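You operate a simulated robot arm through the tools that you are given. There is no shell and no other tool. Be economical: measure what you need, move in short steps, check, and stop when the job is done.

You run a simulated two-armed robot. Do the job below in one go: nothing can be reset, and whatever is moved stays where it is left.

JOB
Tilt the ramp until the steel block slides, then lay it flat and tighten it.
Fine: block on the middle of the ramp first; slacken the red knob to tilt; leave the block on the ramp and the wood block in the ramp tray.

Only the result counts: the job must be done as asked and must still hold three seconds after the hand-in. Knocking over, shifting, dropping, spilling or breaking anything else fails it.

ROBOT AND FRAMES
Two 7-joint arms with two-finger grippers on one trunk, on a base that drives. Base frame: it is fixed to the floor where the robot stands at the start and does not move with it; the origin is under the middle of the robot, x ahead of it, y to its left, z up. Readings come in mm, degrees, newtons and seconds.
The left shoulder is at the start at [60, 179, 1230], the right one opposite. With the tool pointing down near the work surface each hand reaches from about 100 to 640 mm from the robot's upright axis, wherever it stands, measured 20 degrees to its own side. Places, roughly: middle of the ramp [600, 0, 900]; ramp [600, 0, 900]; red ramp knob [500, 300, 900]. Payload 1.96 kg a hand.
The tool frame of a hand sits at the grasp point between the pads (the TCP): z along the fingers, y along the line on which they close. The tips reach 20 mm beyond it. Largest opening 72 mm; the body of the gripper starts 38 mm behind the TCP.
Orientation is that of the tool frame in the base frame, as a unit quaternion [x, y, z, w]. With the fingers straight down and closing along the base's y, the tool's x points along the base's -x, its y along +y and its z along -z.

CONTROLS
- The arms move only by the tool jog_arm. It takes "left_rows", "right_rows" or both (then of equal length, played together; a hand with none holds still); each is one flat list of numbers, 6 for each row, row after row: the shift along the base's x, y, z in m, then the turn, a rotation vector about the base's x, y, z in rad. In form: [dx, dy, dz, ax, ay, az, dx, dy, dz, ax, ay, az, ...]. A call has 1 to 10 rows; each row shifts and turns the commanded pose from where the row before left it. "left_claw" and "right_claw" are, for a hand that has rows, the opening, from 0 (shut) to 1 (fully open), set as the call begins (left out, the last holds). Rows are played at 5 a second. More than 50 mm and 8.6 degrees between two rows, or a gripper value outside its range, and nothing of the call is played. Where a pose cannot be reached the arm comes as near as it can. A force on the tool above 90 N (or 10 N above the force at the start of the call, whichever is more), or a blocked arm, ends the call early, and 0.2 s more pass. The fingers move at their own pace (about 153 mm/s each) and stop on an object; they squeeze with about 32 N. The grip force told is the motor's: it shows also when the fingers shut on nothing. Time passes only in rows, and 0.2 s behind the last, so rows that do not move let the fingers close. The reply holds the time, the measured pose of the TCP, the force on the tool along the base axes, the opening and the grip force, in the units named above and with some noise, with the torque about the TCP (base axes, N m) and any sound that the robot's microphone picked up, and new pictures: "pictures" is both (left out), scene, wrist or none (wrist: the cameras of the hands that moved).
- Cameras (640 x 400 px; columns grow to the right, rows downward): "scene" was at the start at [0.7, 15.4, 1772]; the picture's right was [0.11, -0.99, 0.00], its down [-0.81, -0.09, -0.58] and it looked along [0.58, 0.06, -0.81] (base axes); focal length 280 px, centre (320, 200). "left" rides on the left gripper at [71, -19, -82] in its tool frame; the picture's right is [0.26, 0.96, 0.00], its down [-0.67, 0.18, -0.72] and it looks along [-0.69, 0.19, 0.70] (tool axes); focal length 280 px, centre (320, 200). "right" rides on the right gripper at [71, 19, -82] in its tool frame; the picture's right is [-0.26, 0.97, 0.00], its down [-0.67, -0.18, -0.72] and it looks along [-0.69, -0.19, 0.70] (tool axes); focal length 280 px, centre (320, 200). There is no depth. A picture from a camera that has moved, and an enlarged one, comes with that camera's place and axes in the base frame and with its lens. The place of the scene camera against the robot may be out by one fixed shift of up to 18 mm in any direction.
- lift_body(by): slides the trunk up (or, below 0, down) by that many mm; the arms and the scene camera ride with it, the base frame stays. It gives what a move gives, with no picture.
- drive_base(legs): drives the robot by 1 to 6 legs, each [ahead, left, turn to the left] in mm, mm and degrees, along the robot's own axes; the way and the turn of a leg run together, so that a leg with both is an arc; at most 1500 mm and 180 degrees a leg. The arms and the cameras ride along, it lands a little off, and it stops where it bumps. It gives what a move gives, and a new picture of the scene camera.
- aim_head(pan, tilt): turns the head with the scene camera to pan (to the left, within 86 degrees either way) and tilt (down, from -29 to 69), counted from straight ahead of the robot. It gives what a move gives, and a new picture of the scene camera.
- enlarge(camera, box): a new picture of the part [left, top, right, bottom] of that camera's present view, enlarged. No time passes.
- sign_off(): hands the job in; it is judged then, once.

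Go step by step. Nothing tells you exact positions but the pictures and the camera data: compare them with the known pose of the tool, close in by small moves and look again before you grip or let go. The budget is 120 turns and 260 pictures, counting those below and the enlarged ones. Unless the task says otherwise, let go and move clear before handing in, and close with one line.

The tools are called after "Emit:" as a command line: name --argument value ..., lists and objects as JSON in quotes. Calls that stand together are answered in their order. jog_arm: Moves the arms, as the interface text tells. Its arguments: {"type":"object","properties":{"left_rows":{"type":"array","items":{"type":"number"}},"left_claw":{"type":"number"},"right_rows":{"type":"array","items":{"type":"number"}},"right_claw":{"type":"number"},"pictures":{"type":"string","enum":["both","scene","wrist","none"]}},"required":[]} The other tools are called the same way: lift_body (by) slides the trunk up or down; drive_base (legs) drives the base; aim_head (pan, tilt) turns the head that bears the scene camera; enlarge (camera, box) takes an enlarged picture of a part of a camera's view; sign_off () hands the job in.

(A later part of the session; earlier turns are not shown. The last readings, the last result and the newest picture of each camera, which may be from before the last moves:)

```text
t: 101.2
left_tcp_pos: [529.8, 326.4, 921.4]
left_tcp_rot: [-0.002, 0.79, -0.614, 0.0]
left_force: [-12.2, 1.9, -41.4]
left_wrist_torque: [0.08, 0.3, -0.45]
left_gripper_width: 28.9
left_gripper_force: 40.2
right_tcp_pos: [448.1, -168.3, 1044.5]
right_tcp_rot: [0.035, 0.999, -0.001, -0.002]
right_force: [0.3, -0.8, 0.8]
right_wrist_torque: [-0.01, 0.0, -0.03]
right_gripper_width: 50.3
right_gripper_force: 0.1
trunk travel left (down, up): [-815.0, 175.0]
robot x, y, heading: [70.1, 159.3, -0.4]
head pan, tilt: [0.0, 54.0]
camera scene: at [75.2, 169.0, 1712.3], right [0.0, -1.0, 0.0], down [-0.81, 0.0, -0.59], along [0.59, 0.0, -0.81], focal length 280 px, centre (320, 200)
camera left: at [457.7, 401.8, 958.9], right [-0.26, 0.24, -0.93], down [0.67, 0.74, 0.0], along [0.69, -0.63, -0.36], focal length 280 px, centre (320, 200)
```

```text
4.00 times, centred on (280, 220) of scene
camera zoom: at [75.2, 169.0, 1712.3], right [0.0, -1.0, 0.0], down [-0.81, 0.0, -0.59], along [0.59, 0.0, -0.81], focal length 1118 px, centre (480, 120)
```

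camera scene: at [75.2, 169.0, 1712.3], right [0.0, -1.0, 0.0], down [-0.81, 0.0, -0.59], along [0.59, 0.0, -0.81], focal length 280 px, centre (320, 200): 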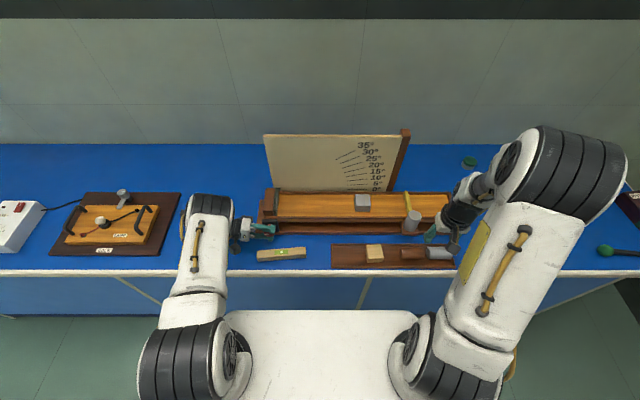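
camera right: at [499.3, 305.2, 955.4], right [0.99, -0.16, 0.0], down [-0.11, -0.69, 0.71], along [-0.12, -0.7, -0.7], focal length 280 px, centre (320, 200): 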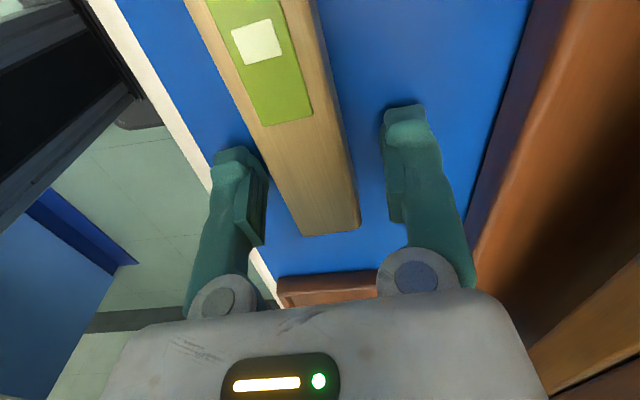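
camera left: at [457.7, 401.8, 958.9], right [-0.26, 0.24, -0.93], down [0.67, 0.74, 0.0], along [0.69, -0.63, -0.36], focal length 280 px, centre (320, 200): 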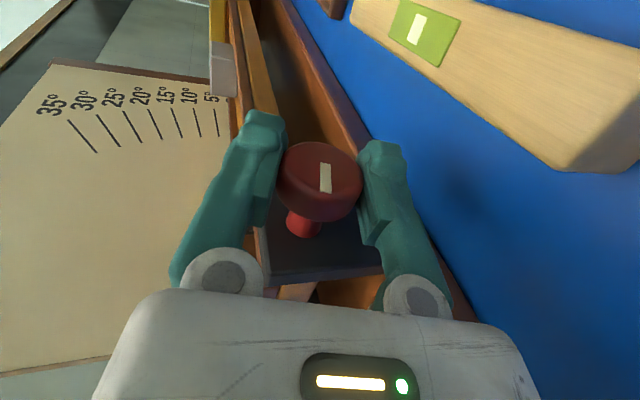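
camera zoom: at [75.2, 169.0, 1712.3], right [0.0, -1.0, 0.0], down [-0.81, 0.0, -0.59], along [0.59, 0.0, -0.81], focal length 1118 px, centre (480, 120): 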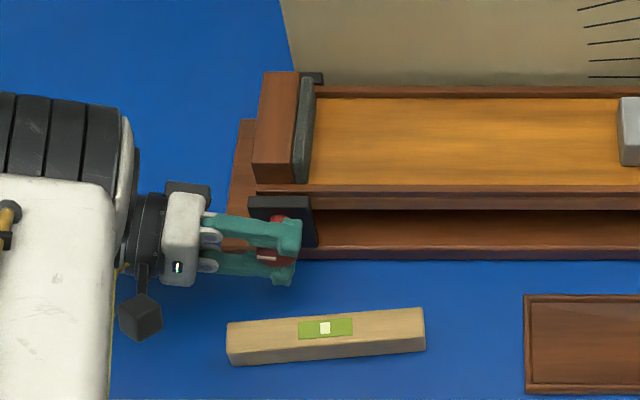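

Emit:
jog_arm --left_rows '[0, 0, 0, -0.12, 0, 0, 0, 0, 0, -0.12, 0, 0]' --pictures "none"

Emit:
jog_arm --left_rows '[0, 0, 0, 0, 0, 0, 0, 0, 0, 0, 0, 0, 0, 0.025, 0, 0, 0, 0, 0, 0.03, 0, 0, 0, 0, 0, 0.02, 0, 0, 0, 0]' --left_claw 0.85 --pictures "wrist"

Emit:
enlarge --camera "scene" --box '[220, 170, 460, 270]'

```text
t: 101.8
left_tcp_pos: [529.3, 326.2, 919.8]
left_tcp_rot: [-0.003, 0.711, -0.703, -0.001]
left_force: [-12.3, 4.0, -48.1]
left_wrist_torque: [0.15, 0.19, -0.43]
left_gripper_width: 29.1
left_gripper_force: 39.4
right_tcp_pos: [448.4, -167.8, 1045.6]
right_tcp_rot: [0.036, 0.999, -0.001, -0.001]
right_force: [-0.3, -0.3, 0.2]
right_wrist_torque: [-0.02, -0.01, -0.02]
right_gripper_width: 50.4
right_gripper_force: 0.0
trunk travel left (down, up): [-815.0, 175.0]
robot x, y, heading: [69.2, 158.2, -0.3]
head pan, tilt: [0.0, 54.0]
```

```text
t: 103.0
left_tcp_pos: [529.3, 402.0, 924.3]
left_tcp_rot: [0.001, 0.71, -0.704, 0.002]
left_force: [-1.0, 0.0, -0.7]
left_wrist_torque: [0.02, 0.0, -0.04]
left_gripper_width: 61.1
left_gripper_force: 0.0
right_tcp_pos: [445.9, -169.9, 1046.1]
right_tcp_rot: [0.036, 0.999, 0.0, 0.0]
right_force: [0.0, -0.1, -0.2]
right_wrist_torque: [0.01, 0.0, -0.01]
right_gripper_width: 50.1
right_gripper_force: 0.0
trunk travel left (down, up): [-815.0, 175.0]
robot x, y, heading: [72.5, 159.7, -0.3]
head pan, tilt: [0.0, 54.0]
camera left: at [457.2, 483.6, 942.3], right [-0.26, 0.01, -0.97], down [0.67, 0.72, -0.18], along [0.69, -0.7, -0.19], focal length 280 px, centre (320, 200)
```

left: 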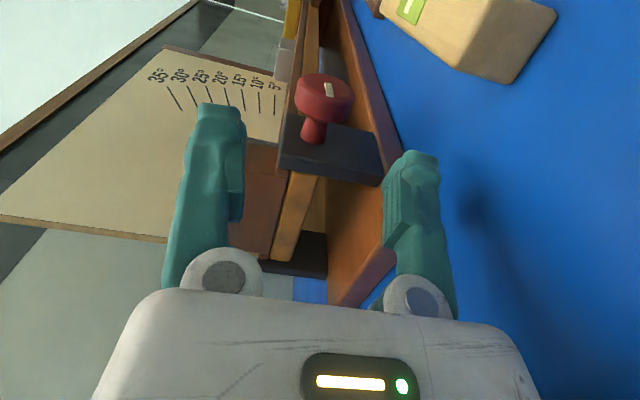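

```text
2.67 times, centred on (340, 220) of scene
camera zoom: at [72.0, 167.5, 1712.4], right [0.0, -1.0, 0.0], down [-0.81, 0.0, -0.59], along [0.59, 0.0, -0.81], focal length 746 px, centre (267, 147)
```

zoom: 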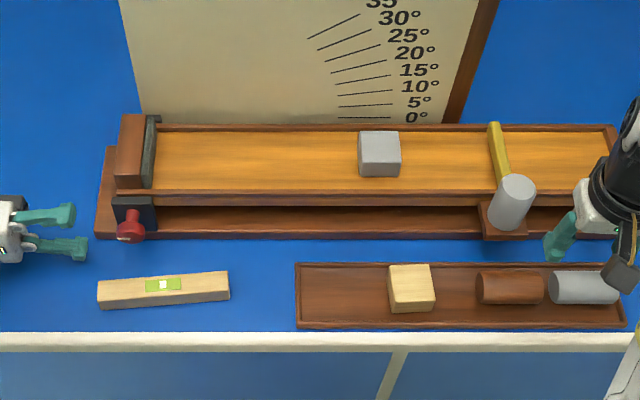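

The knob is a quarter-turn slack and the block and level are undisturbed. I'll straighten and raise the left hand, then drive right 100 mm so both hands reach their ends.

Emit:
jog_arm --left_rows '[0, 0, 0.045, 0, 0, 0, -0.01, 0, 0.045, 0.1, 0, 0, -0.01, 0, 0.03, 0.145, 0, 0, -0.02, 0, 0, 0.145, 0, 0, -0.02, 0, 0, 0.145, 0, 0, -0.02, 0, 0, 0.145, 0, 0, -0.02, 0, 0, 0.145, 0, 0, 0, 0, 0, 0.145, 0, 0, 0, 0, 0, 0.145, 0, 0, 0, 0, 0, 0.145, 0, 0]' --right_rows '[0, 0, 0.02, 0, 0, 0, 0, 0, 0.02, 0, 0, 0, 0, 0, 0.02, 0, 0, 0, 0, 0, 0, 0, 0, 0, 0, 0, 0, 0, 0, 0, 0, 0, 0, 0, 0, 0, 0, 0, 0, 0, 0, 0, 0, 0, 0, 0, 0, 0, 0, 0, 0, 0, 0, 0, 0, 0, 0, 0, 0, 0]' --pictures "none"

Emit:
drive_base --legs '[[0, -100, 0]]'

Emit:
enlarge --camera "right" --box '[0, 0, 640, 400]'

```text
t: 105.2
left_tcp_pos: [428.7, 397.6, 1045.1]
left_tcp_rot: [0.001, 0.989, -0.149, 0.002]
left_force: [0.8, -0.5, 0.9]
left_wrist_torque: [-0.01, -0.05, 0.01]
left_gripper_width: 61.5
left_gripper_force: 0.1
right_tcp_pos: [446.4, -169.7, 1102.9]
right_tcp_rot: [0.035, 0.999, 0.0, -0.001]
right_force: [0.3, 0.7, -0.1]
right_wrist_torque: [-0.01, 0.0, 0.01]
right_gripper_width: 50.3
right_gripper_force: 0.1
trunk travel left (down, up): [-815.0, 175.0]
robot x, y, heading: [70.5, 162.7, -0.1]
head pan, tilt: [0.0, 54.0]
```

```text
t: 106.4
left_tcp_pos: [430.3, 299.6, 1044.0]
left_tcp_rot: [0.001, 0.989, -0.15, 0.0]
left_force: [0.6, -0.1, -0.8]
left_wrist_torque: [0.02, 0.02, -0.02]
left_gripper_width: 61.2
left_gripper_force: 0.0
right_tcp_pos: [446.4, -266.5, 1104.5]
right_tcp_rot: [0.035, 0.999, 0.0, -0.001]
right_force: [-0.3, -0.5, -0.2]
right_wrist_torque: [-0.03, -0.01, -0.02]
right_gripper_width: 50.5
right_gripper_force: 0.1
trunk travel left (down, up): [-815.0, 175.0]
robot x, y, heading: [70.2, 61.3, 0.0]
head pan, tilt: [0.0, 54.0]
camera scene: at [72.3, 68.8, 1712.4], right [0.0, -1.0, 0.0], down [-0.81, 0.0, -0.59], along [0.59, 0.0, -0.81], focal length 280 px, centre (320, 200)
```

scene: 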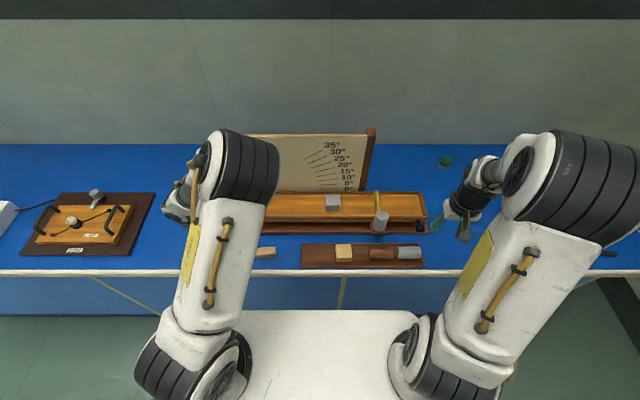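

```text
1.00 times, centred on (320, 200) of right (not enlarged: the box is as wide or as high as the picture)
camera zoom: at [377.6, -241.9, 1185.9], right [0.33, 0.94, 0.0], down [0.66, -0.23, 0.71], along [0.67, -0.24, -0.7], focal length 280 px, centre (320, 200)
```

zoom: 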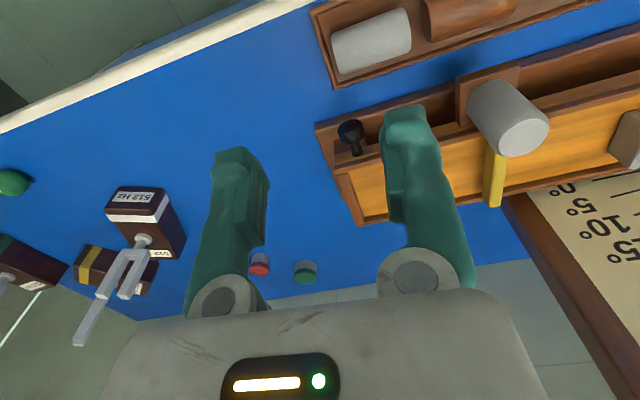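

The black handle is at about (565,-270,894). I'll bring the right hand closer for a better look.

Emit:
jog_arm --right_rows '[0.01, 0, -0.04, 0, 0, 0.07, 0.01, 0, -0.04, 0, 0, 0, 0.01, 0, -0.03, 0, 0, 0]' --right_claw 0.7 --pictures "wrist"

Emit:
enlarge --camera "right" --box '[260, 100, 500, 300]'

Emit:
enlarge --camera "scene" --box '[340, 180, 440, 260]'

```text
t: 107.2
left_tcp_pos: [429.2, 300.7, 1043.9]
left_tcp_rot: [0.002, 0.989, -0.15, 0.0]
left_force: [0.7, -0.7, 0.3]
left_wrist_torque: [0.0, 0.02, 0.03]
left_gripper_width: 61.4
left_gripper_force: 0.0
right_tcp_pos: [477.7, -265.6, 992.1]
right_tcp_rot: [0.0, 1.0, 0.0, -0.002]
right_force: [0.8, -0.1, -0.2]
right_wrist_torque: [-0.03, 0.0, 0.01]
right_gripper_width: 50.5
right_gripper_force: 0.0
trunk travel left (down, up): [-815.0, 175.0]
robot x, y, heading: [69.0, 62.6, -0.1]
head pan, tilt: [0.0, 54.0]
camera right: at [406.8, -246.3, 1074.9], right [0.26, 0.96, 0.0], down [0.68, -0.18, 0.71], along [0.69, -0.19, -0.7], focal length 280 px, centre (320, 200)
```

right: 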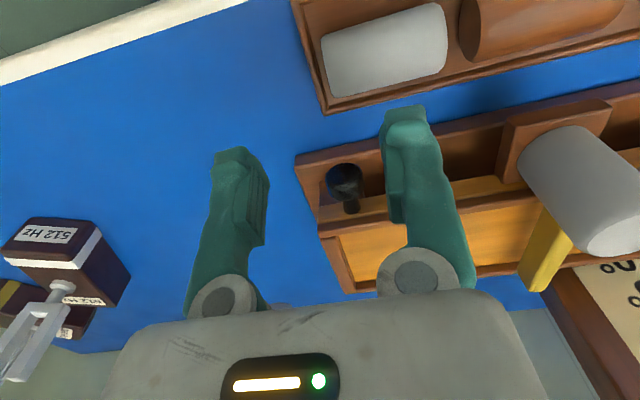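

```text
2.00 times, centred on (380, 200) of right
camera zoom: at [406.8, -246.3, 1074.9], right [0.26, 0.96, 0.0], down [0.68, -0.18, 0.71], along [0.69, -0.19, -0.7], focal length 561 px, centre (200, 200)
```

zoom: 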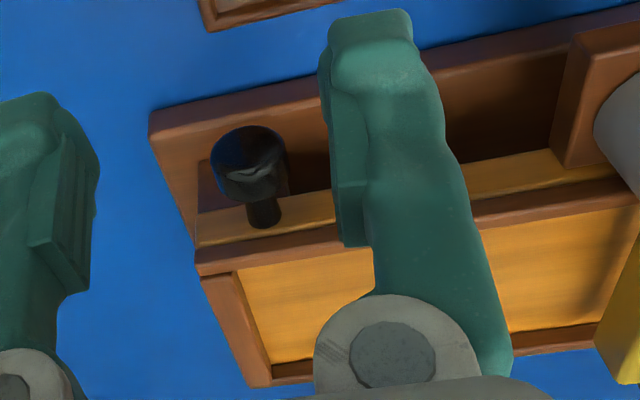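

```text
5.00 times, centred on (390, 220) of scene
camera zoom: at [73.0, 67.9, 1712.4], right [0.0, -1.0, 0.0], down [-0.81, 0.0, -0.59], along [0.59, 0.0, -0.81], focal length 1398 px, centre (-30, 100)
```

zoom: 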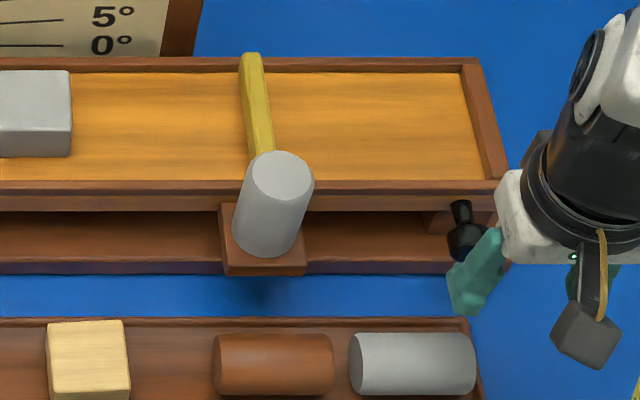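

The handle cap is about 31 mm wide at roughly (562,-268,902). I'll move above it and check.

Emit:
jog_arm --right_rows '[0.03, -0.002, 0, 0, 0, 0, 0.03, 0, -0.01, 0, 0, 0, 0.022, 0, -0.02, 0, 0, 0]' --right_claw 0.85 --pictures "wrist"

Emit:
enlarge --camera "scene" --box '[340, 180, 440, 260]'

```text
t: 108.0
left_tcp_pos: [430.9, 300.9, 1042.9]
left_tcp_rot: [0.001, 0.989, -0.15, 0.001]
left_force: [0.6, 0.0, 0.4]
left_wrist_torque: [-0.01, 0.01, -0.01]
left_gripper_width: 61.0
left_gripper_force: 0.0
right_tcp_pos: [559.9, -268.8, 961.8]
right_tcp_rot: [0.001, 1.0, -0.001, 0.0]
right_force: [-0.4, -0.3, -0.2]
right_wrist_torque: [0.0, -0.01, 0.01]
right_gripper_width: 61.3
right_gripper_force: 0.1
trunk travel left (down, up): [-815.0, 175.0]
robot x, y, heading: [69.7, 58.0, 0.2]
head pan, tilt: [0.0, 54.0]
camera right: at [489.4, -248.8, 1044.8], right [0.26, 0.96, 0.0], down [0.68, -0.18, 0.71], along [0.69, -0.19, -0.7], focal length 280 px, centre (320, 200)
```

right: 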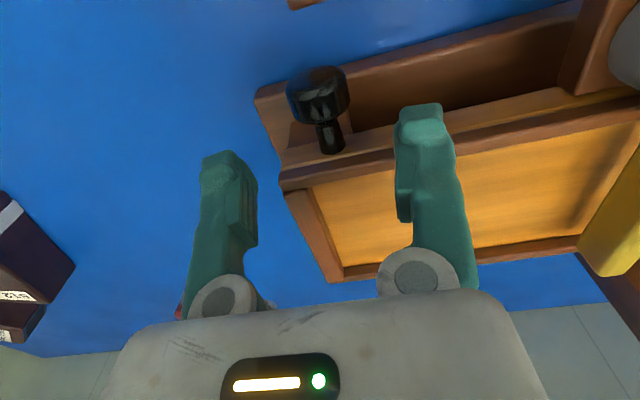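

```text
5.00 times, centred on (390, 220) of scene
camera zoom: at [73.5, 68.4, 1712.4], right [0.0, -1.0, 0.0], down [-0.81, 0.0, -0.59], along [0.59, 0.0, -0.81], focal length 1398 px, centre (-30, 100)
```

zoom: 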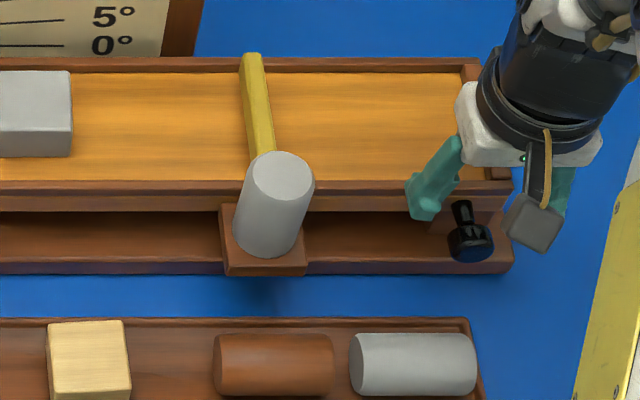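

A fresh triangulation puts the cap nearer, about (548,-267,910). I'll shift and descend, checking halfway.

Emit:
jog_arm --right_rows '[-0.012, 0.002, -0.01, 0, 0, 0, 0, 0, -0.02, 0, 0, 0]' --pictures "wrist"

Emit:
jog_arm --right_rows '[0, 0, -0.02, 0, 0, 0]' --pictures "wrist"

Emit:
enlarge --camera "scene" --box '[340, 180, 440, 260]'

```text
t: 108.6
left_tcp_pos: [429.9, 299.8, 1043.4]
left_tcp_rot: [0.001, 0.989, -0.15, 0.001]
left_force: [0.2, -0.4, -0.8]
left_wrist_torque: [0.01, 0.01, 0.04]
left_gripper_width: 61.3
left_gripper_force: 0.0
right_tcp_pos: [548.8, -267.9, 932.8]
right_tcp_rot: [0.001, 1.0, 0.001, -0.002]
right_force: [0.1, -0.1, 0.3]
right_wrist_torque: [0.03, -0.03, 0.0]
right_gripper_width: 61.4
right_gripper_force: 0.1
trunk travel left (down, up): [-815.0, 175.0]
robot x, y, heading: [72.6, 60.8, 0.0]
head pan, tilt: [0.0, 54.0]
camera right: at [477.3, -247.6, 1015.4], right [0.26, 0.96, 0.0], down [0.68, -0.18, 0.71], along [0.69, -0.19, -0.7], focal length 280 px, centre (320, 200)
```

right: 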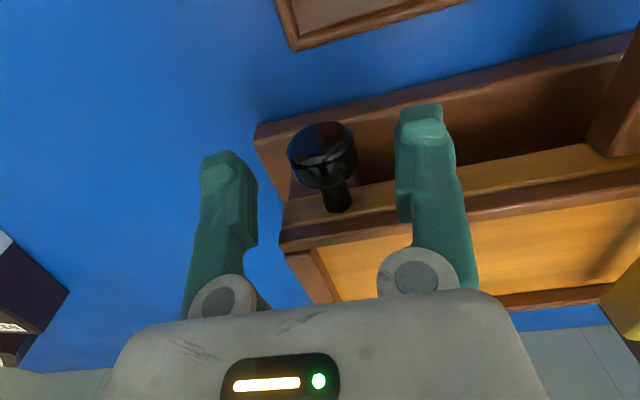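

```text
t: 109.0
left_tcp_pos: [429.3, 300.5, 1044.8]
left_tcp_rot: [0.001, 0.989, -0.151, 0.0]
left_force: [1.0, 0.1, -0.1]
left_wrist_torque: [-0.03, -0.03, -0.01]
left_gripper_width: 61.2
left_gripper_force: 0.1
right_tcp_pos: [548.1, -267.7, 913.1]
right_tcp_rot: [0.0, 1.0, 0.0, -0.001]
right_force: [-0.5, -0.3, 0.2]
right_wrist_torque: [-0.01, -0.03, -0.01]
right_gripper_width: 61.1
right_gripper_force: 0.1
trunk travel left (down, up): [-815.0, 175.0]
robot x, y, heading: [69.7, 61.7, -0.2]
head pan, tilt: [0.0, 54.0]
camera right: at [476.7, -248.0, 995.1], right [0.26, 0.96, 0.0], down [0.68, -0.18, 0.71], along [0.69, -0.19, -0.7], focal length 280 px, centre (320, 200)
```

right: 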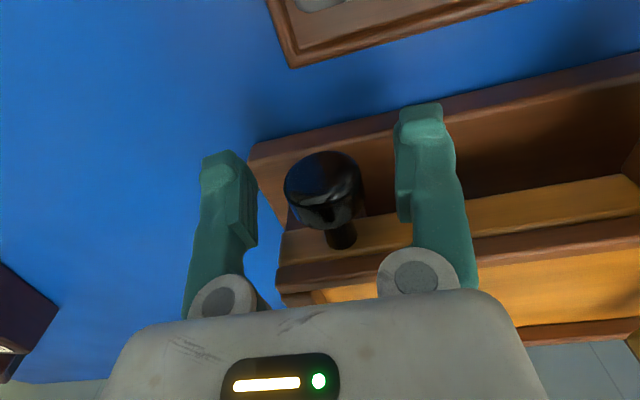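

```text
5.00 times, centred on (390, 220) of scene
camera zoom: at [73.2, 68.0, 1712.4], right [0.0, -1.0, 0.0], down [-0.81, 0.0, -0.59], along [0.59, 0.0, -0.81], focal length 1398 px, centre (-30, 100)
```

zoom: 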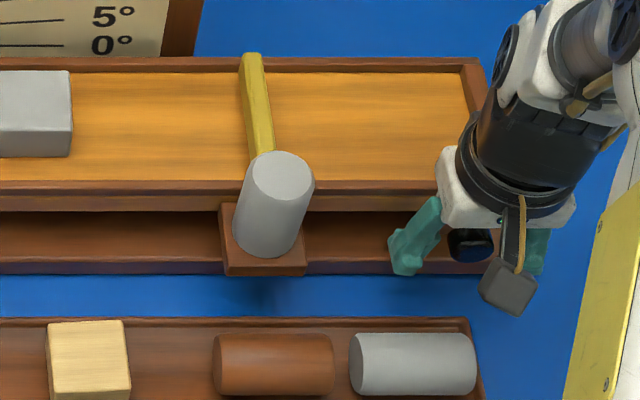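

The cap sits between the fingers just as the red knob did. I'll lower 4 mm and grip.

Emit:
jog_arm --right_rows '[0, 0, -0.004, 0, 0, 0]' --pictures "none"

Emit:
jog_arm --right_rows '[0, 0, 0, 0, 0, 0, 0, 0, 0, 0, 0, 0, 0, 0, 0, 0, 0, 0]' --right_claw 0.1 --pictures "wrist"

```text
t: 109.4
left_tcp_pos: [428.7, 300.4, 1044.7]
left_tcp_rot: [0.0, 0.989, -0.15, 0.001]
left_force: [-0.3, -0.2, 0.2]
left_wrist_torque: [0.01, -0.01, 0.0]
left_gripper_width: 61.1
left_gripper_force: 0.1
right_tcp_pos: [547.5, -267.4, 908.5]
right_tcp_rot: [0.0, 1.0, 0.0, 0.0]
right_force: [0.7, 0.1, -0.4]
right_wrist_torque: [-0.01, 0.0, 0.0]
right_gripper_width: 61.0
right_gripper_force: 0.1
trunk travel left (down, up): [-815.0, 175.0]
robot x, y, heading: [68.7, 61.4, 0.1]
head pan, tilt: [0.0, 54.0]
```

```text
t: 110.2
left_tcp_pos: [429.0, 302.4, 1044.2]
left_tcp_rot: [0.001, 0.988, -0.152, 0.001]
left_force: [-0.6, 0.5, -0.4]
left_wrist_torque: [0.0, 0.01, 0.0]
left_gripper_width: 61.4
left_gripper_force: 0.0
right_tcp_pos: [547.1, -266.3, 908.9]
right_tcp_rot: [0.0, 1.0, 0.0, -0.001]
right_force: [0.2, 10.3, -3.6]
right_wrist_torque: [-0.02, 0.33, 0.14]
right_gripper_width: 16.8
right_gripper_force: 40.1
trunk travel left (down, up): [-815.0, 175.0]
robot x, y, heading: [74.2, 65.1, 0.1]
head pan, tilt: [0.0, 54.0]
camera right: at [476.6, -245.6, 991.9], right [0.26, 0.96, 0.0], down [0.68, -0.18, 0.71], along [0.69, -0.19, -0.7], focal length 280 px, centre (320, 200)
```

right: 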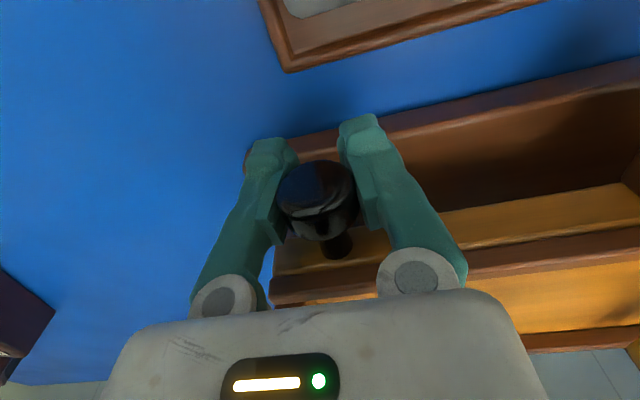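

The fingers hold the stem behind the cap. I'll lift 4° along the hinge arc and check that the ramp moves.

Emit:
jog_arm --right_rows '[0, 0, 0.0104, -0.01745, 0, 0, 0, 0, 0.0104, -0.01745, 0, 0, 0, 0.0002, 0.0104, -0.01745, 0, 0, 0, 0.0003, 0.0104, -0.01745, 0, 0]' --pictures "both"

Emit:
enlarge --camera "scene" --box '[220, 130, 440, 270]'

```text
t: 111.2
left_tcp_pos: [430.0, 302.9, 1043.1]
left_tcp_rot: [0.0, 0.988, -0.152, 0.0]
left_force: [-0.6, 0.0, 0.3]
left_wrist_torque: [0.0, 0.01, 0.02]
left_gripper_width: 61.0
left_gripper_force: 0.1
right_tcp_pos: [547.4, -264.7, 950.8]
right_tcp_rot: [0.0, 0.999, -0.036, -0.001]
right_force: [1.3, 15.1, -4.5]
right_wrist_torque: [-0.35, 0.22, -0.02]
right_gripper_width: 16.8
right_gripper_force: 39.6
trunk travel left (down, up): [-815.0, 175.0]
robot x, y, heading: [71.3, 60.9, -0.0]
head pan, tilt: [0.0, 54.0]
camera scene: at [73.0, 72.0, 1712.4], right [0.0, -1.0, 0.0], down [-0.81, 0.0, -0.59], along [0.59, 0.0, -0.81], focal length 280 px, centre (320, 200)
camera right: at [476.4, -239.1, 1032.2], right [0.26, 0.96, -0.07], down [0.68, -0.13, 0.73], along [0.69, -0.24, -0.68], focal length 280 px, centre (320, 200)
```

scene: 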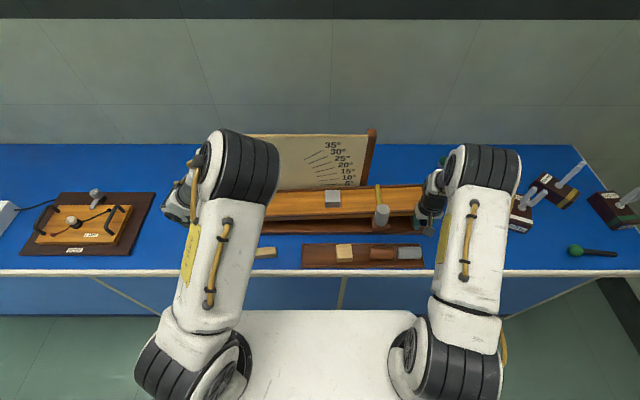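
right: 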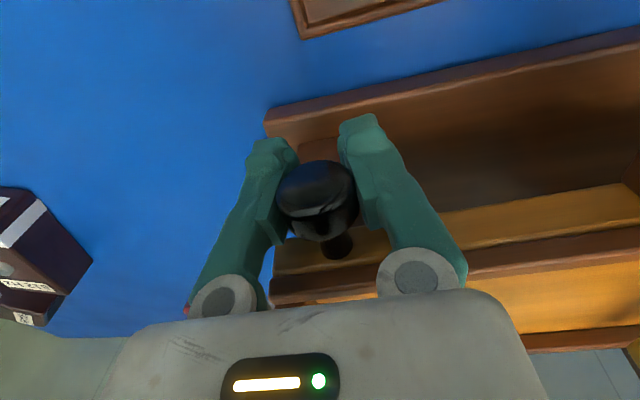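

```text
2.86 times, centred on (330, 200) of scene
camera zoom: at [73.0, 72.0, 1712.4], right [0.0, -1.0, 0.0], down [-0.81, 0.0, -0.59], along [0.59, 0.0, -0.81], focal length 799 px, centre (291, 200)
```

zoom: 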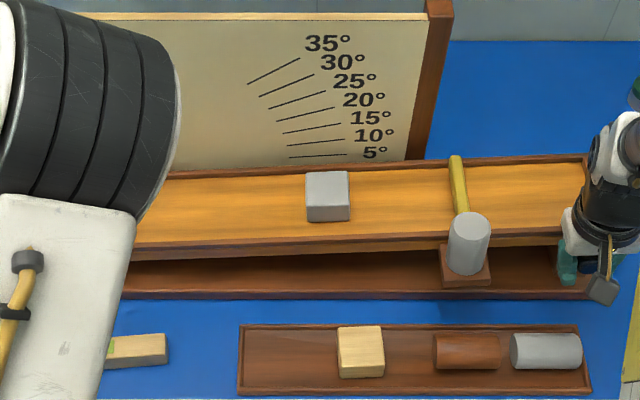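

The ramp lifts easily. I'll continue to 12°, then look at the block.

Emit:
jog_arm --right_rows '[0, 0.001, 0.01035, -0.01745, 0, 0, 0, 0.001, 0.01035, -0.01745, 0, 0, 0, 0.001, 0.01035, -0.01745, 0, 0, 0, 0.001, 0.01035, -0.01745, 0, 0, 0, 0.0016, 0.01027, -0.01745, 0, 0, 0, 0.0016, 0.01027, -0.01745, 0, 0, 0, 0.0016, 0.01027, -0.01745, 0, 0, 0, 0.0016, 0.01027, -0.01745, 0, 0]' --pictures "scene"

Emit:
enlarge --camera "scene" --box '[220, 130, 440, 270]'

```text
t: 113.0
left_tcp_pos: [430.2, 302.0, 1044.0]
left_tcp_rot: [0.001, 0.988, -0.152, 0.001]
left_force: [0.0, -1.3, 0.1]
left_wrist_torque: [0.01, -0.04, -0.01]
left_gripper_width: 61.4
left_gripper_force: 0.1
right_tcp_pos: [547.0, -255.5, 1034.4]
right_tcp_rot: [0.001, 0.994, -0.105, -0.001]
right_force: [-3.3, 14.3, -5.2]
right_wrist_torque: [-0.23, 0.15, 0.04]
right_gripper_width: 16.8
right_gripper_force: 40.1
trunk travel left (down, up): [-815.0, 175.0]
robot x, y, heading: [70.3, 60.9, -0.0]
head pan, tilt: [0.0, 54.0]
camera scene: at [72.4, 71.7, 1712.4], right [0.0, -1.0, 0.0], down [-0.81, 0.0, -0.59], along [0.59, 0.0, -0.81], focal length 280 px, centre (320, 200)
```

scene: 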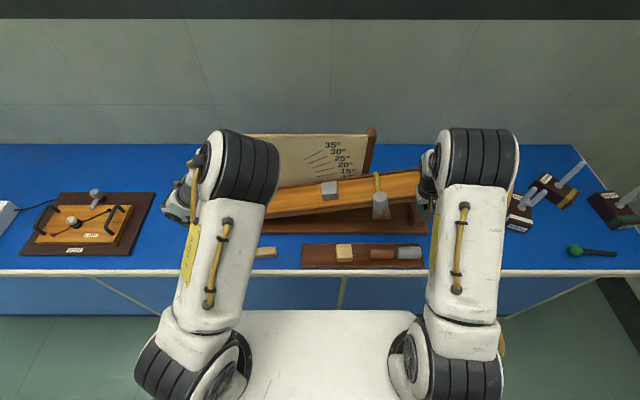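

```text
2.86 times, centred on (330, 200) of scene
camera zoom: at [72.4, 71.7, 1712.4], right [0.0, -1.0, 0.0], down [-0.81, 0.0, -0.59], along [0.59, 0.0, -0.81], focal length 799 px, centre (291, 200)
```

zoom: 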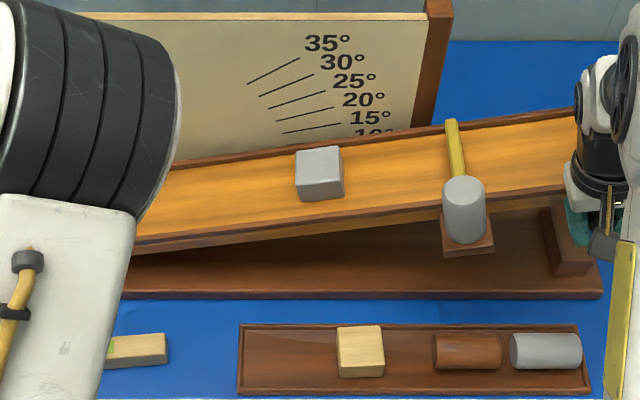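

12°, no slide yet. I'll raise to 16° gently.

Emit:
jog_arm --right_rows '[0, 0.0011, 0.00505, -0.00873, 0, 0, 0, 0.0011, 0.00505, -0.00873, 0, 0, 0, 0.0011, 0.00505, -0.00873, 0, 0, 0, 0.0011, 0.00505, -0.00873, 0, 0, 0, 0.0012, 0.00505, -0.00873, 0, 0, 0, 0.0012, 0.00505, -0.00873, 0, 0, 0, 0.0012, 0.00505, -0.00873, 0, 0, 0, 0.0012, 0.00505, -0.00873, 0, 0]' --pictures "none"

Emit:
enlarge --camera "scene" --box '[220, 130, 440, 270]'

```text
t: 114.8
left_tcp_pos: [430.1, 302.4, 1043.2]
left_tcp_rot: [0.001, 0.989, -0.151, 0.001]
left_force: [0.5, 0.1, 0.1]
left_wrist_torque: [0.0, 0.02, -0.02]
left_gripper_width: 61.1
left_gripper_force: 0.0
right_tcp_pos: [548.2, -246.2, 1073.6]
right_tcp_rot: [0.001, 0.99, -0.14, -0.001]
right_force: [-1.1, 10.3, -5.9]
right_wrist_torque: [-0.18, -0.04, 0.1]
right_gripper_width: 16.7
right_gripper_force: 39.9
trunk travel left (down, up): [-815.0, 175.0]
robot x, y, heading: [71.8, 60.8, -0.0]
head pan, tilt: [0.0, 54.0]
```

```text
2.86 times, centred on (330, 200) of scene
camera zoom: at [72.9, 71.2, 1712.4], right [0.0, -1.0, 0.0], down [-0.81, 0.0, -0.59], along [0.59, 0.0, -0.81], focal length 799 px, centre (291, 200)
```

zoom: 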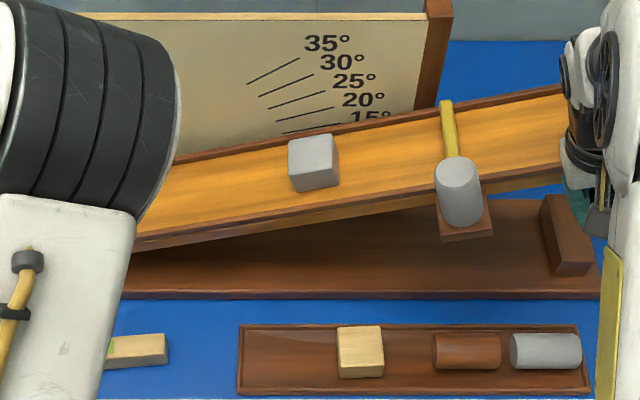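

16°, still no slide. On to 20°.

Emit:
jog_arm --right_rows '[0, 0.0014, 0.005, -0.00873, 0, 0, 0, 0.0014, 0.005, -0.00873, 0, 0, 0, 0.0015, 0.005, -0.00873, 0, 0, 0, 0.0015, 0.005, -0.00873, 0, 0, 0, 0.0015, 0.005, -0.00873, 0, 0, 0, 0.0015, 0.005, -0.00873, 0, 0, 0, 0.0016, 0.0049, -0.00873, 0, 0, 0, 0.0016, 0.0049, -0.00873, 0, 0]' --pictures "none"

Emit:
enlarge --camera "scene" --box '[220, 130, 440, 270]'

```text
t: 116.6
left_tcp_pos: [429.5, 303.2, 1044.1]
left_tcp_rot: [0.002, 0.988, -0.151, 0.0]
left_force: [0.2, -0.7, 0.2]
left_wrist_torque: [0.02, 0.07, 0.02]
left_gripper_width: 61.0
left_gripper_force: 0.0
right_tcp_pos: [548.3, -233.1, 1113.1]
right_tcp_rot: [0.0, 0.985, -0.175, -0.001]
right_force: [-0.9, 12.1, -7.5]
right_wrist_torque: [-0.26, 0.14, -0.03]
right_gripper_width: 16.5
right_gripper_force: 39.7
trunk travel left (down, up): [-815.0, 175.0]
robot x, y, heading: [69.9, 58.4, 0.2]
head pan, tilt: [0.0, 54.0]
```

```text
2.86 times, centred on (330, 200) of scene
camera zoom: at [73.2, 71.3, 1712.4], right [0.0, -1.0, 0.0], down [-0.81, 0.0, -0.59], along [0.59, 0.0, -0.81], focal length 799 px, centre (291, 200)
```

zoom: 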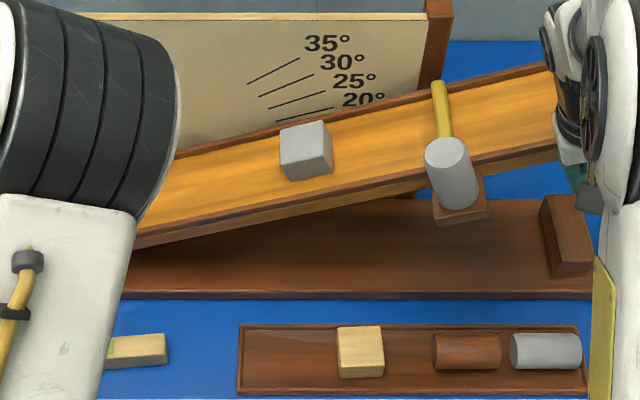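

20°, still no slide. On to 24°.

Emit:
jog_arm --right_rows '[0, 0.0017, 0.0049, -0.00873, 0, 0, 0, 0.0017, 0.0049, -0.00873, 0, 0, 0, 0.0018, 0.0049, -0.00873, 0, 0, 0, 0.0018, 0.0049, -0.00873, 0, 0, 0, 0.0018, 0.0048, -0.00873, 0, 0, 0, 0.0019, 0.0048, -0.00873, 0, 0, 0, 0.0019, 0.0048, -0.00873, 0, 0, 0, 0.0019, 0.0048, -0.00873, 0, 0]' --pictures "none"

Emit:
enlarge --camera "scene" --box '[220, 130, 440, 270]'

```text
t: 118.4
left_tcp_pos: [428.7, 302.3, 1044.3]
left_tcp_rot: [0.001, 0.989, -0.151, 0.001]
left_force: [0.2, 0.0, -0.4]
left_wrist_torque: [0.01, -0.04, -0.01]
left_gripper_width: 61.1
left_gripper_force: 0.1
right_tcp_pos: [548.4, -218.7, 1152.2]
right_tcp_rot: [0.0, 0.978, -0.209, -0.002]
right_force: [-2.4, 7.8, -5.1]
right_wrist_torque: [-0.16, 0.2, -0.14]
right_gripper_width: 16.4
right_gripper_force: 39.9
trunk travel left (down, up): [-815.0, 175.0]
robot x, y, heading: [68.5, 59.5, -0.0]
head pan, tilt: [0.0, 54.0]
```

```text
2.86 times, centred on (330, 200) of scene
camera zoom: at [72.4, 70.6, 1712.4], right [0.0, -1.0, 0.0], down [-0.81, 0.0, -0.59], along [0.59, 0.0, -0.81], focal length 799 px, centre (291, 200)
```

zoom: 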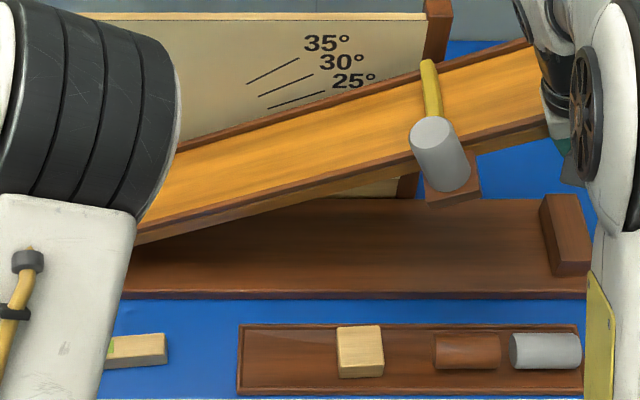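

The block has slid down. I'll lower the ramp back along the arc.

Emit:
jog_arm --right_rows '[0, -0.0037, -0.0097, 0.01745, 0, 0, 0, -0.0037, -0.0097, 0.01745, 0, 0, 0, -0.0036, -0.0097, 0.01745, 0, 0, 0, -0.0035, -0.0098, 0.01745, 0, 0, 0, -0.003, -0.0099, 0.01745, 0, 0, 0, -0.003, -0.0099, 0.01745, 0, 0, 0, -0.003, -0.01, 0.01745, 0, 0, 0, -0.003, -0.01, 0.01745, 0, 0, 0, -0.0023, -0.0101, 0.01745, 0, 0, 0, -0.0023, -0.0101, 0.01745, 0, 0]' --pictures "scene"

Emit:
jog_arm --right_rows '[0, -0.0023, -0.0101, 0.01745, 0, 0, 0, -0.0023, -0.0101, 0.01745, 0, 0, 0, -0.0016, -0.0103, 0.01745, 0, 0, 0, -0.0016, -0.0103, 0.01745, 0, 0, 0, -0.0016, -0.0103, 0.01745, 0, 0, 0, -0.0016, -0.0103, 0.01745, 0, 0, 0, -0.001, -0.01035, 0.01745, 0, 0, 0, -0.001, -0.01035, 0.01745, 0, 0, 0, -0.001, -0.01035, 0.01745, 0, 0, 0, -0.001, -0.01035, 0.01745, 0, 0]' --pictures "none"

```text
t: 120.6
left_tcp_pos: [429.8, 301.1, 1044.7]
left_tcp_rot: [0.001, 0.989, -0.151, 0.001]
left_force: [-0.2, -1.3, -0.2]
left_wrist_torque: [0.02, 0.0, -0.01]
left_gripper_width: 61.1
left_gripper_force: 0.1
right_tcp_pos: [545.4, -251.0, 1052.0]
right_tcp_rot: [0.001, 0.992, -0.122, 0.0]
right_force: [0.4, -1.5, -0.6]
right_wrist_torque: [0.39, -0.4, 0.16]
right_gripper_width: 16.5
right_gripper_force: 40.2
trunk travel left (down, up): [-815.0, 175.0]
robot x, y, heading: [71.6, 60.3, 0.1]
head pan, tilt: [0.0, 54.0]
camera scene: at [72.3, 68.6, 1712.4], right [0.0, -1.0, 0.0], down [-0.81, 0.0, -0.59], along [0.59, 0.0, -0.81], focal length 280 px, centre (320, 200)
```

scene: 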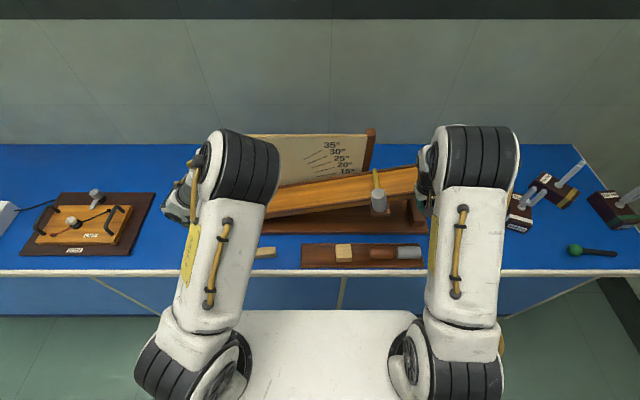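

```text
t: 122.8
left_tcp_pos: [430.6, 300.7, 1044.1]
left_tcp_rot: [0.0, 0.988, -0.152, 0.001]
left_force: [0.1, -1.1, -0.1]
left_wrist_torque: [0.03, -0.03, 0.0]
left_gripper_width: 61.1
left_gripper_force: 0.1
right_tcp_pos: [546.7, -265.6, 949.1]
right_tcp_rot: [0.0, 0.999, -0.035, -0.001]
right_force: [0.4, 5.9, 0.7]
right_wrist_torque: [0.02, 0.16, -0.14]
right_gripper_width: 16.5
right_gripper_force: 39.8
trunk travel left (down, up): [-815.0, 175.0]
robot x, y, heading: [65.8, 61.2, -0.0]
head pan, tilt: [0.0, 54.0]
```

4° left. I'll lower to rest and watch for contact.

Emit:
jog_arm --right_rows '[0, -0.0003, -0.0104, 0.01745, 0, 0, 0, -0.0002, -0.0104, 0.01745, 0, 0, 0, 0, -0.0104, 0.01745, 0, 0, 0, 0, -0.0085, 0.01745, 0, 0, 0, 0, -0.001, 0, 0, 0, 0, 0, -0.001, 0, 0, 0]' --pictures "both"

Emit:
enlarge --camera "scene" --box '[220, 130, 440, 270]'

```text
t: 124.2
left_tcp_pos: [428.7, 302.2, 1043.0]
left_tcp_rot: [0.001, 0.989, -0.151, 0.001]
left_force: [0.6, 0.2, -0.6]
left_wrist_torque: [0.01, -0.02, 0.02]
left_gripper_width: 61.1
left_gripper_force: 0.1
right_tcp_pos: [546.8, -266.7, 908.5]
right_tcp_rot: [0.001, 1.0, 0.0, -0.001]
right_force: [0.7, 7.7, 2.2]
right_wrist_torque: [0.25, 0.22, -0.03]
right_gripper_width: 16.3
right_gripper_force: 39.9
trunk travel left (down, up): [-815.0, 175.0]
robot x, y, heading: [70.9, 57.7, -0.0]
head pan, tilt: [0.0, 54.0]
camera scene: at [72.3, 70.4, 1712.4], right [0.0, -1.0, 0.0], down [-0.81, 0.0, -0.59], along [0.59, 0.0, -0.81], focal length 280 px, centre (320, 200)
camera right: at [476.5, -245.5, 991.5], right [0.26, 0.96, 0.0], down [0.68, -0.18, 0.71], along [0.69, -0.19, -0.7], focal length 280 px, centre (320, 200)
```

scene: 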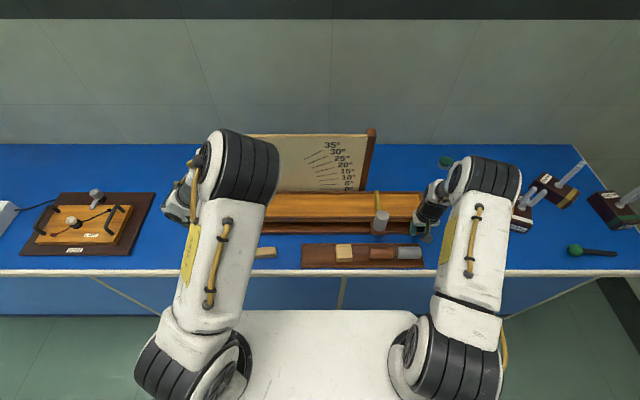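
right: 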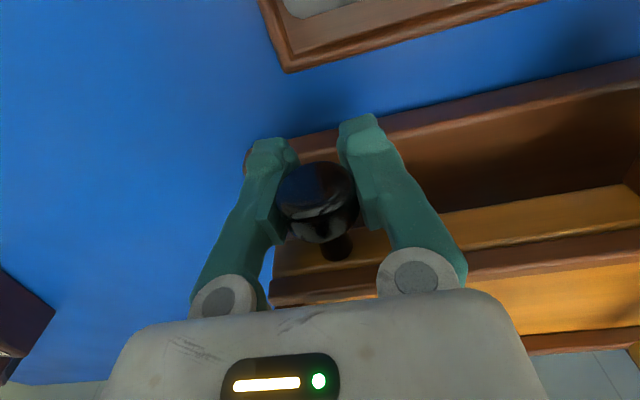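

```text
2.86 times, centred on (330, 200) of scene
camera zoom: at [72.3, 70.4, 1712.4], right [0.0, -1.0, 0.0], down [-0.81, 0.0, -0.59], along [0.59, 0.0, -0.81], focal length 799 px, centre (291, 200)
```

zoom: 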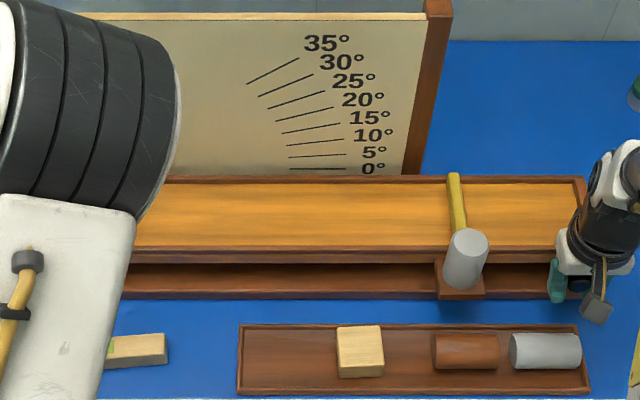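

The ramp is flat again. I'll press it down lightly, release the handle and rise with the right hand.

Emit:
jog_arm --right_rows '[0, 0, -0.002, 0, 0, 0, 0, 0, 0, 0, 0, 0]' --pictures "none"

Emit:
jog_arm --right_rows '[0, 0, 0, 0, 0, 0, 0, 0, 0, 0, 0, 0, 0, 0, 0.03, 0, 0, 0, 0, 0, 0.04, 0, 0, 0, 0, 0, 0.04, 0, 0, 0, -0.03, 0, 0.03, 0, 0, 0, -0.03, 0, 0.02, 0, 0, 0, -0.03, 0, 0, 0, 0, 0]' --right_claw 0.85 --pictures "wrist"

Emit:
drive_base --legs '[[0, 100, 0]]'

Emit:
enlarge --camera "scene" --box '[220, 150, 470, 290]'

```text
t: 124.8
left_tcp_pos: [428.6, 303.2, 1043.6]
left_tcp_rot: [0.001, 0.989, -0.151, 0.0]
left_force: [-0.6, 0.1, -0.1]
left_wrist_torque: [0.0, 0.0, -0.01]
left_gripper_width: 61.4
left_gripper_force: 0.2
right_tcp_pos: [548.0, -266.2, 906.9]
right_tcp_rot: [0.0, 1.0, -0.001, -0.001]
right_force: [-0.2, 7.9, 4.4]
right_wrist_torque: [-0.07, 0.31, -0.04]
right_gripper_width: 16.3
right_gripper_force: 39.8
trunk travel left (down, up): [-815.0, 175.0]
robot x, y, heading: [68.2, 64.0, -0.0]
head pan, tilt: [0.0, 54.0]
```

```text
t: 126.6
left_tcp_pos: [428.8, 301.2, 1044.1]
left_tcp_rot: [0.001, 0.989, -0.15, 0.001]
left_force: [-0.3, 0.6, 0.4]
left_wrist_torque: [0.02, -0.01, -0.01]
left_gripper_width: 61.4
left_gripper_force: 0.0
right_tcp_pos: [455.4, -266.8, 1066.1]
right_tcp_rot: [0.001, 1.0, 0.001, -0.001]
right_force: [-0.7, 0.8, 0.0]
right_wrist_torque: [0.02, -0.03, 0.01]
right_gripper_width: 61.3
right_gripper_force: 0.1
trunk travel left (down, up): [-815.0, 175.0]
robot x, y, heading: [69.8, 62.1, -0.0]
head pan, tilt: [0.0, 54.0]
camera right: at [385.3, -246.9, 1148.6], right [0.26, 0.96, 0.0], down [0.67, -0.18, 0.71], along [0.69, -0.19, -0.7], focal length 280 px, centre (320, 200)
```

right: 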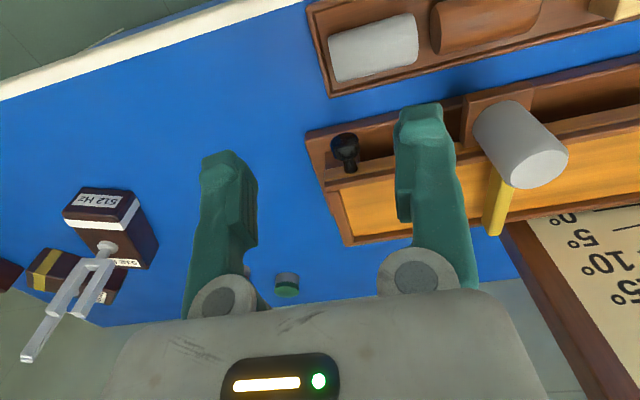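

```text
t: 127.8
left_tcp_pos: [428.2, 403.8, 1044.2]
left_tcp_rot: [0.001, 0.989, -0.151, 0.001]
left_force: [0.1, 0.4, 0.7]
left_wrist_torque: [0.03, 0.0, 0.01]
left_gripper_width: 61.3
left_gripper_force: 0.1
right_tcp_pos: [456.8, -164.4, 1065.4]
right_tcp_rot: [0.002, 1.0, 0.0, -0.001]
right_force: [0.1, -0.1, 0.3]
right_wrist_torque: [0.02, -0.01, -0.02]
right_gripper_width: 61.0
right_gripper_force: 0.0
trunk travel left (down, up): [-815.0, 175.0]
robot x, y, heading: [68.8, 163.5, 0.1]
head pan, tilt: [0.0, 54.0]
camera scene: at [72.3, 170.3, 1712.4], right [0.0, -1.0, 0.0], down [-0.81, 0.0, -0.59], along [0.59, 0.0, -0.81], focal length 280 px, centre (320, 200)
```

scene: 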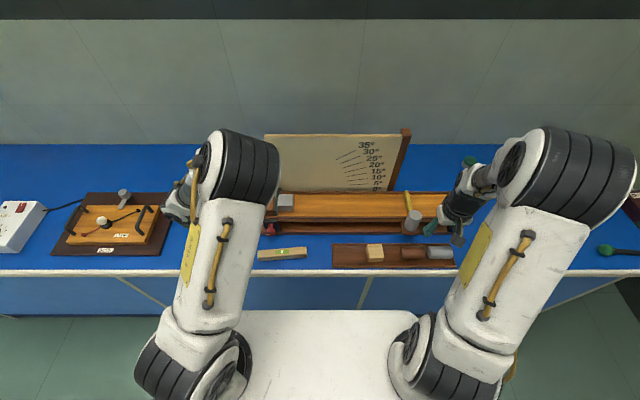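

```text
2.56 times, centred on (345, 220) of scene
camera zoom: at [72.3, 170.3, 1712.4], right [0.0, -1.0, 0.0], down [-0.81, 0.0, -0.59], along [0.59, 0.0, -0.81], focal length 716 px, centre (256, 149)
```

zoom: 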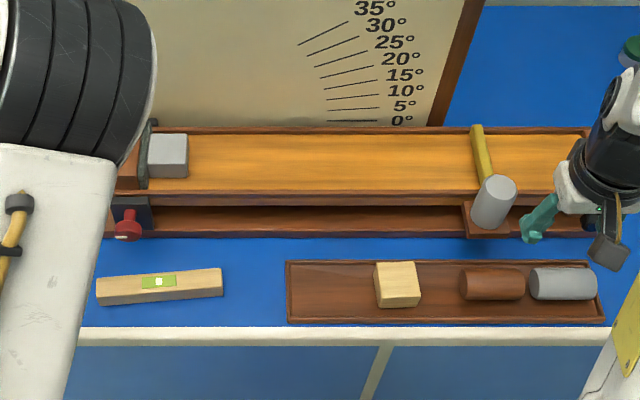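

The block rests against the stop on the flat ramp. Now I'll bring the left hand back to the knob, leaning 90°, retracing the earlier path.

Emit:
jog_arm --left_rows '[0, 0, 0, -0.145, 0, 0, 0, 0, 0, -0.145, 0, 0, 0, 0, 0, -0.145, 0, 0, 0.02, 0, 0, -0.145, 0, 0, 0.02, 0, 0, -0.145, 0, 0, 0.02, 0, 0, -0.145, 0, 0, 0.02, 0, 0, -0.145, 0, 0, 0.01, 0, -0.03, -0.145, 0, 0, 0.01, 0, -0.045, -0.1, 0, 0, 0.001, 0, -0.047, 0, 0, 0]' --pictures "both"

```text
t: 129.9
left_tcp_pos: [531.1, 406.3, 923.2]
left_tcp_rot: [0.001, 0.709, -0.706, 0.001]
left_force: [-0.8, 0.6, -0.3]
left_wrist_torque: [0.0, 0.0, 0.02]
left_gripper_width: 61.3
left_gripper_force: 0.1
right_tcp_pos: [456.9, -164.5, 1065.9]
right_tcp_rot: [0.001, 1.0, 0.0, 0.0]
right_force: [-0.1, 0.2, -0.4]
right_wrist_torque: [-0.02, -0.01, -0.02]
right_gripper_width: 61.3
right_gripper_force: 0.1
trunk travel left (down, up): [-815.0, 175.0]
robot x, y, heading: [73.5, 165.0, 0.0]
head pan, tilt: [0.0, 54.0]
camera scene: at [71.8, 171.8, 1712.5], right [0.0, -1.0, 0.0], down [-0.81, 0.0, -0.59], along [0.59, 0.0, -0.81], focal length 280 px, centre (320, 200)
camera left: at [458.1, 487.8, 941.4], right [-0.26, 0.0, -0.97], down [0.67, 0.72, -0.18], along [0.69, -0.7, -0.19], focal length 280 px, centre (320, 200)
```

scene: 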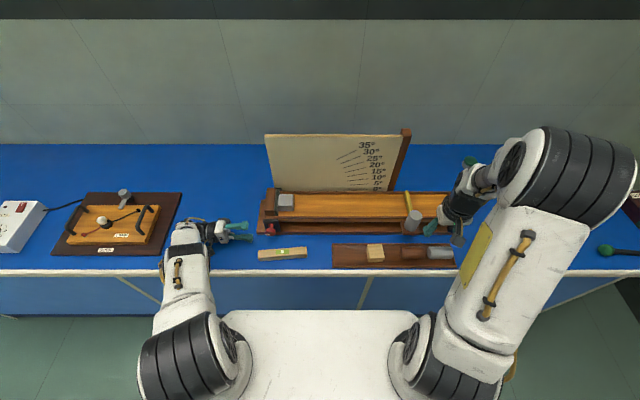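
left: 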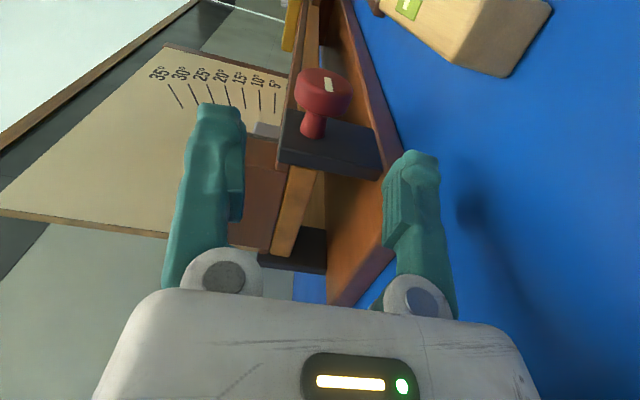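

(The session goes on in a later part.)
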